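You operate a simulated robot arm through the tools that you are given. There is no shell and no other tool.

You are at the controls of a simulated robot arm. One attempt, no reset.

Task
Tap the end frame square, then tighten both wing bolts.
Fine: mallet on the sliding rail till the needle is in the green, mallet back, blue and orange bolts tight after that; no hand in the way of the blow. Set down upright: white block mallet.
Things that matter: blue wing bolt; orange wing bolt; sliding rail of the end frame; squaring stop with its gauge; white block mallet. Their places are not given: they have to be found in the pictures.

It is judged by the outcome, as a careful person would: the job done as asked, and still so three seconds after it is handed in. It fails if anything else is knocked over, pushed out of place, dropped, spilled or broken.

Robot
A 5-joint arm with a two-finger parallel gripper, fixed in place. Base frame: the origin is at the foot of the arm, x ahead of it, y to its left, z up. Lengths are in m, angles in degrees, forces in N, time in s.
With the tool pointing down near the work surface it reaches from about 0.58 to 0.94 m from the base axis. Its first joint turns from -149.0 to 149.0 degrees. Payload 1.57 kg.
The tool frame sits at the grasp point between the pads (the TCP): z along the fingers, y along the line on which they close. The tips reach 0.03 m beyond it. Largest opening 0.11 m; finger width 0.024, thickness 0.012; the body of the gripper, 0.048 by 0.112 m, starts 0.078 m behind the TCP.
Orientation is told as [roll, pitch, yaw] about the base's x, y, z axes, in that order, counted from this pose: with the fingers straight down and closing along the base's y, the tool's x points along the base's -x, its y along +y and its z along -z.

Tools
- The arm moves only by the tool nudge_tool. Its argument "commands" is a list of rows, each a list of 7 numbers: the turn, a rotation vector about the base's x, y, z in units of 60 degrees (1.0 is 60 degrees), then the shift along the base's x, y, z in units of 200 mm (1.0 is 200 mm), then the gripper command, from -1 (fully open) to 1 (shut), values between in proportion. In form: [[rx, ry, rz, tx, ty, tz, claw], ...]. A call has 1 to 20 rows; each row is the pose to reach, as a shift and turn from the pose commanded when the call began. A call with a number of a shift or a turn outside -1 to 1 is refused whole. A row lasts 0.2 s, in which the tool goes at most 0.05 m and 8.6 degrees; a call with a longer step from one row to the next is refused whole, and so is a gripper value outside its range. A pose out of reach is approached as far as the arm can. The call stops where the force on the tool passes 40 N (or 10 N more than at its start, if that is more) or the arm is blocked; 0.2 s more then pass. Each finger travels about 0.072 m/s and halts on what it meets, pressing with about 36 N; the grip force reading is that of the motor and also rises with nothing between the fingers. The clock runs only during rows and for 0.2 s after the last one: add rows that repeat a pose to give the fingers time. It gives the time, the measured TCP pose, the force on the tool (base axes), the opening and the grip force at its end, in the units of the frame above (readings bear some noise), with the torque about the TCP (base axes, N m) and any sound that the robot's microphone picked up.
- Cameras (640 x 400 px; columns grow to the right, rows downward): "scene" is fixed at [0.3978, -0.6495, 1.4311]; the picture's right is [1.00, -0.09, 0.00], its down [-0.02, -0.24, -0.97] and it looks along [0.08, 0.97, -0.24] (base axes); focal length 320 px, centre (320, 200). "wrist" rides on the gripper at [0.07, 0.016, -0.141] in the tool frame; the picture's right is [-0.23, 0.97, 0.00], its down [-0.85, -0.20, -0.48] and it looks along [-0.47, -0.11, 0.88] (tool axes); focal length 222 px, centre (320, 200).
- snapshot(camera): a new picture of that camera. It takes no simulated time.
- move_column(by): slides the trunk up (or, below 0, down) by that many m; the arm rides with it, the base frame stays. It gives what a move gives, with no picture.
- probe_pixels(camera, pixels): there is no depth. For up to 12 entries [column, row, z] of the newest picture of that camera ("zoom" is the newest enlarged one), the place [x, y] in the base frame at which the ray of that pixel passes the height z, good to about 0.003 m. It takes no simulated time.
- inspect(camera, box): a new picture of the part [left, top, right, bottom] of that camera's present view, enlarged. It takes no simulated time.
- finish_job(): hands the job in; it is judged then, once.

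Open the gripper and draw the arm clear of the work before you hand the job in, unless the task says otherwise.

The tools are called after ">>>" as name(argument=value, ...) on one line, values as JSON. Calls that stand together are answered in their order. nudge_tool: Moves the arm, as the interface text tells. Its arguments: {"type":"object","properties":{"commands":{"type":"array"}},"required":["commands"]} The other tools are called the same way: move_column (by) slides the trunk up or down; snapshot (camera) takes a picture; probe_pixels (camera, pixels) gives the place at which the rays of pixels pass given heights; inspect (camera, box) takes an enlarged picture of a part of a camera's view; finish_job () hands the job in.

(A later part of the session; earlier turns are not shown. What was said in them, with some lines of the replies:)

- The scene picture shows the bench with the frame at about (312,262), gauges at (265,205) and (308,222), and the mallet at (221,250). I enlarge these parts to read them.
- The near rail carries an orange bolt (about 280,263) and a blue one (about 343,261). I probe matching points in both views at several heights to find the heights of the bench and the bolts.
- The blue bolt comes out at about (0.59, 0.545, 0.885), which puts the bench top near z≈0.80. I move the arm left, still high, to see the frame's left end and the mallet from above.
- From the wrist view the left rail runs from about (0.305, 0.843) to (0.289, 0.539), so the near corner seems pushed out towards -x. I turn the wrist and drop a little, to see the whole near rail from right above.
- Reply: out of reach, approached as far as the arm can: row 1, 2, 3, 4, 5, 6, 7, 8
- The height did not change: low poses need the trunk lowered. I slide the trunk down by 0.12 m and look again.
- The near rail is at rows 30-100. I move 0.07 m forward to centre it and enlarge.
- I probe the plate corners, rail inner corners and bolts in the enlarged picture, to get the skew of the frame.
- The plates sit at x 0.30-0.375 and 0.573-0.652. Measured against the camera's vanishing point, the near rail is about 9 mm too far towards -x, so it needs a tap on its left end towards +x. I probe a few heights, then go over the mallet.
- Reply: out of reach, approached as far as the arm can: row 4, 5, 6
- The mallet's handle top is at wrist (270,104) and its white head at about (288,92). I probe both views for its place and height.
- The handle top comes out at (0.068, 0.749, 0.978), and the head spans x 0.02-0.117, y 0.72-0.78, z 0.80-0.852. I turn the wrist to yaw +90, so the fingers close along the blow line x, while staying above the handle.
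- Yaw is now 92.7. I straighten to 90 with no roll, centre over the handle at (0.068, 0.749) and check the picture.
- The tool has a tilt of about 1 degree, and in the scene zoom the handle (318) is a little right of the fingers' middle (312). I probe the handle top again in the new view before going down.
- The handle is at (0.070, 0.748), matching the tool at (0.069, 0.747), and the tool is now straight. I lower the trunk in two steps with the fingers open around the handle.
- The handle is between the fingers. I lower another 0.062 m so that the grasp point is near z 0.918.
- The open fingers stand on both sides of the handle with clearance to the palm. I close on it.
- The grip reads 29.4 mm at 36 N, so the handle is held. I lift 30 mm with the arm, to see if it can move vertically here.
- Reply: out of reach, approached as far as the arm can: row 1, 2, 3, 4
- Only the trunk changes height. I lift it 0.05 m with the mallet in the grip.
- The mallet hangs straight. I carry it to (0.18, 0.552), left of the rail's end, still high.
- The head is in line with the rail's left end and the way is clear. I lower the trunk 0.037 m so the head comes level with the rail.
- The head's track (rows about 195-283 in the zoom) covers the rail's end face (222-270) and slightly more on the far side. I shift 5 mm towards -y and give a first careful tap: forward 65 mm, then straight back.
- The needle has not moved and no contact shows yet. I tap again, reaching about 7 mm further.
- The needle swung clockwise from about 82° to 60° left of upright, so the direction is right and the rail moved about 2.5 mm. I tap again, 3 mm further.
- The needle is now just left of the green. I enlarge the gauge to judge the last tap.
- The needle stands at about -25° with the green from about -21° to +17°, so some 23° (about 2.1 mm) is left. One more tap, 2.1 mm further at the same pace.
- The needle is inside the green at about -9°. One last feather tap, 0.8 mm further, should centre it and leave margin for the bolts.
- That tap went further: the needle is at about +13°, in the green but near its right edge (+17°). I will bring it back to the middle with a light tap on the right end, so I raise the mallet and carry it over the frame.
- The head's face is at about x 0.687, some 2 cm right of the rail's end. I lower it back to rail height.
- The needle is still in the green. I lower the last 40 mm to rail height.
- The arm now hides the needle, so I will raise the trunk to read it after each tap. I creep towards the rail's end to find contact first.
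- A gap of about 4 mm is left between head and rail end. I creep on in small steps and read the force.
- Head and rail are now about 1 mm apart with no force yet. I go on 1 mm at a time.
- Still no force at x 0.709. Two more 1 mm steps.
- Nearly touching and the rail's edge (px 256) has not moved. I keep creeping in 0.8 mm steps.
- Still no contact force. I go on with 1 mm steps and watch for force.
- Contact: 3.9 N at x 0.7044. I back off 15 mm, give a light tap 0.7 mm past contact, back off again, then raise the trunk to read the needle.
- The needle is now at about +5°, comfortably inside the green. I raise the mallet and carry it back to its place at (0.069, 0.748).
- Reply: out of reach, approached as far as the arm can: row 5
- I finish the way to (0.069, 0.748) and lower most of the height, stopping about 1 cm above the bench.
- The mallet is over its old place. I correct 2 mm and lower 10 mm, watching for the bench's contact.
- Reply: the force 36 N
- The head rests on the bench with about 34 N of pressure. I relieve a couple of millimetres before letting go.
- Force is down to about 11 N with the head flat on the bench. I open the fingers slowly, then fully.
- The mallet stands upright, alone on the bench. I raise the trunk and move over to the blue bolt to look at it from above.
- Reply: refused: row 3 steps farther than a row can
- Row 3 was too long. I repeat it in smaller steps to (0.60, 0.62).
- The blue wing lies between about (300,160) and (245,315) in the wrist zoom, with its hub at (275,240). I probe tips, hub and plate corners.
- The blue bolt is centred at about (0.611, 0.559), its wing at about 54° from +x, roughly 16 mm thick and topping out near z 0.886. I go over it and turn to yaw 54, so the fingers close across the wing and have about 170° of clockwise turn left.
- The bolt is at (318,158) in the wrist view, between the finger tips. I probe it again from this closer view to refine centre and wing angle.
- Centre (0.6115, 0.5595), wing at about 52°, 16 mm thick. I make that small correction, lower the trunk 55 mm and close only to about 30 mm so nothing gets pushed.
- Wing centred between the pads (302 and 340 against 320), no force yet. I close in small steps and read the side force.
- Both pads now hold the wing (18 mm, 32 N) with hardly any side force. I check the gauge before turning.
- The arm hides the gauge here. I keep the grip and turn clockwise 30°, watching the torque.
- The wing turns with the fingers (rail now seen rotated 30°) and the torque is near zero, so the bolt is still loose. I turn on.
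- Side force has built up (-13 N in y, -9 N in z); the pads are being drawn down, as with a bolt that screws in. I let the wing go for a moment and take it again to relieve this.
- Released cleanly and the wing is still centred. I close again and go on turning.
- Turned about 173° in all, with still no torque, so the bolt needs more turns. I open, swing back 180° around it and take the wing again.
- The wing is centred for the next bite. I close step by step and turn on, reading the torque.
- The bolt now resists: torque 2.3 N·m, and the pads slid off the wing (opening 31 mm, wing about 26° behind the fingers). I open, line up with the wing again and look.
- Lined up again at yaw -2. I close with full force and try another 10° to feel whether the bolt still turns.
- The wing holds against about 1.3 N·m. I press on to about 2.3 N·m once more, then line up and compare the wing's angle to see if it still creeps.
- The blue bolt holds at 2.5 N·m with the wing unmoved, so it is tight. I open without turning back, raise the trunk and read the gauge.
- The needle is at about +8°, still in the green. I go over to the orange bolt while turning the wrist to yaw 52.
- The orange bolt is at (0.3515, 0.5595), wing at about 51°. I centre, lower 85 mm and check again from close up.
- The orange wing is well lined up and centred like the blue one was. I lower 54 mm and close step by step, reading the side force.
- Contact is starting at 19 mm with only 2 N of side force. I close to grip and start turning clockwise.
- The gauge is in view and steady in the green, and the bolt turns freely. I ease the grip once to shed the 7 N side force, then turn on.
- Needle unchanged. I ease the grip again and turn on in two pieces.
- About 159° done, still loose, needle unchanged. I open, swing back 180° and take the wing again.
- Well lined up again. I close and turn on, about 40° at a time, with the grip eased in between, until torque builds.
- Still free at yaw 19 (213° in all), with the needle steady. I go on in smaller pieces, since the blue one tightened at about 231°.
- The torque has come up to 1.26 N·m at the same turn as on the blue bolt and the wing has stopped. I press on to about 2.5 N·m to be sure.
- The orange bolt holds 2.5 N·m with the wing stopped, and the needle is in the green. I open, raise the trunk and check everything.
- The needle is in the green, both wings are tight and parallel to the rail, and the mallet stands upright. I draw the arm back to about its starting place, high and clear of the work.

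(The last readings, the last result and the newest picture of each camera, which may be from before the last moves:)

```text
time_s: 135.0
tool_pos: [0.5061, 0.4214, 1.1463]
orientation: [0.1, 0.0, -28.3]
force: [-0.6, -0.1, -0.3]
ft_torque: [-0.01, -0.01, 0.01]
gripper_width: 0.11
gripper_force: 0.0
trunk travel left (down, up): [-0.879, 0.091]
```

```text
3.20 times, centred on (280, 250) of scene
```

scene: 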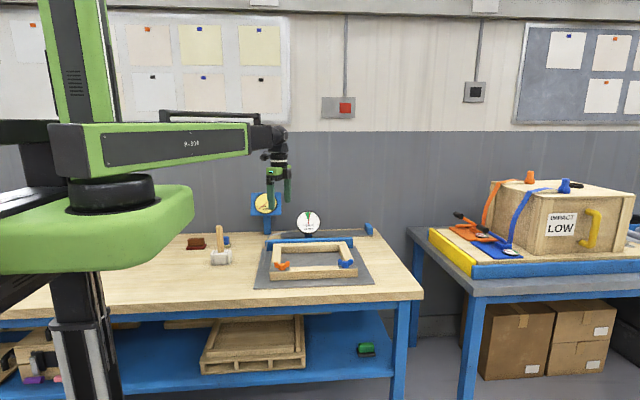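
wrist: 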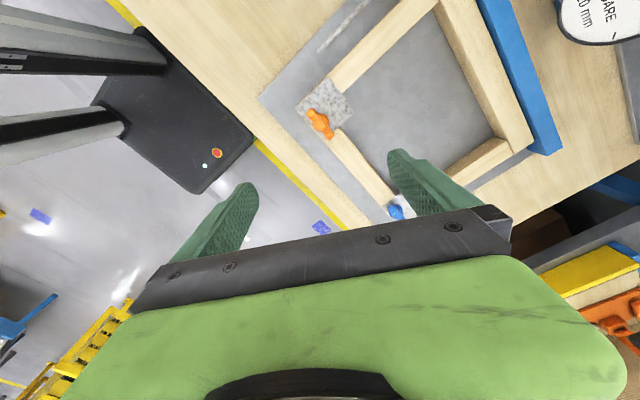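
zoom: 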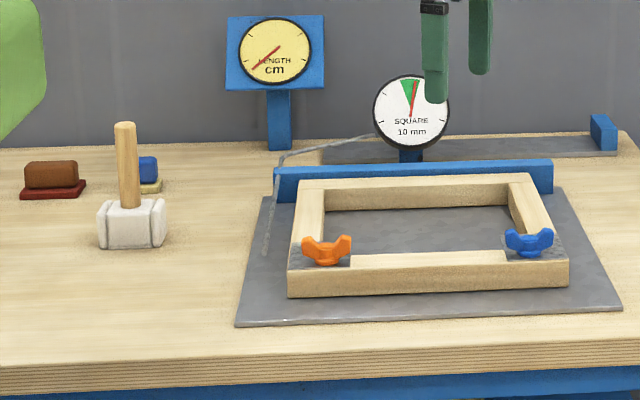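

Everything is in place: needle in the green, both bolts tight, mallet upright, gripper open and clear. I hand the job in.

>>> finish_job()

```text
The job is handed in.
```

The end frame is tapped square, both wing bolts are tight, and the job is handed in; I have not seen a verdict.

- **Squareness:** The gauge needle is in the green, at about +8° where the green runs from roughly -21° to +17°. One tap went a little too far, so I gave a light tap on the other end of the rail to bring the needle back. It moved about 3° while I tightened the blue bolt and held steady after that.
- **Mallet:** It went back to its original spot, standing upright, before I touched either bolt.
- **Bolts:** I tightened blue first, then orange. Each turned freely for about 230° and then stopped; I pressed each to about 2.5 N·m and the wings did not move further.
- **Arm:** The gripper is open and the arm is back near its starting place, clear of the work. In the last picture nothing else on the bench had been knocked over or pushed out of place.
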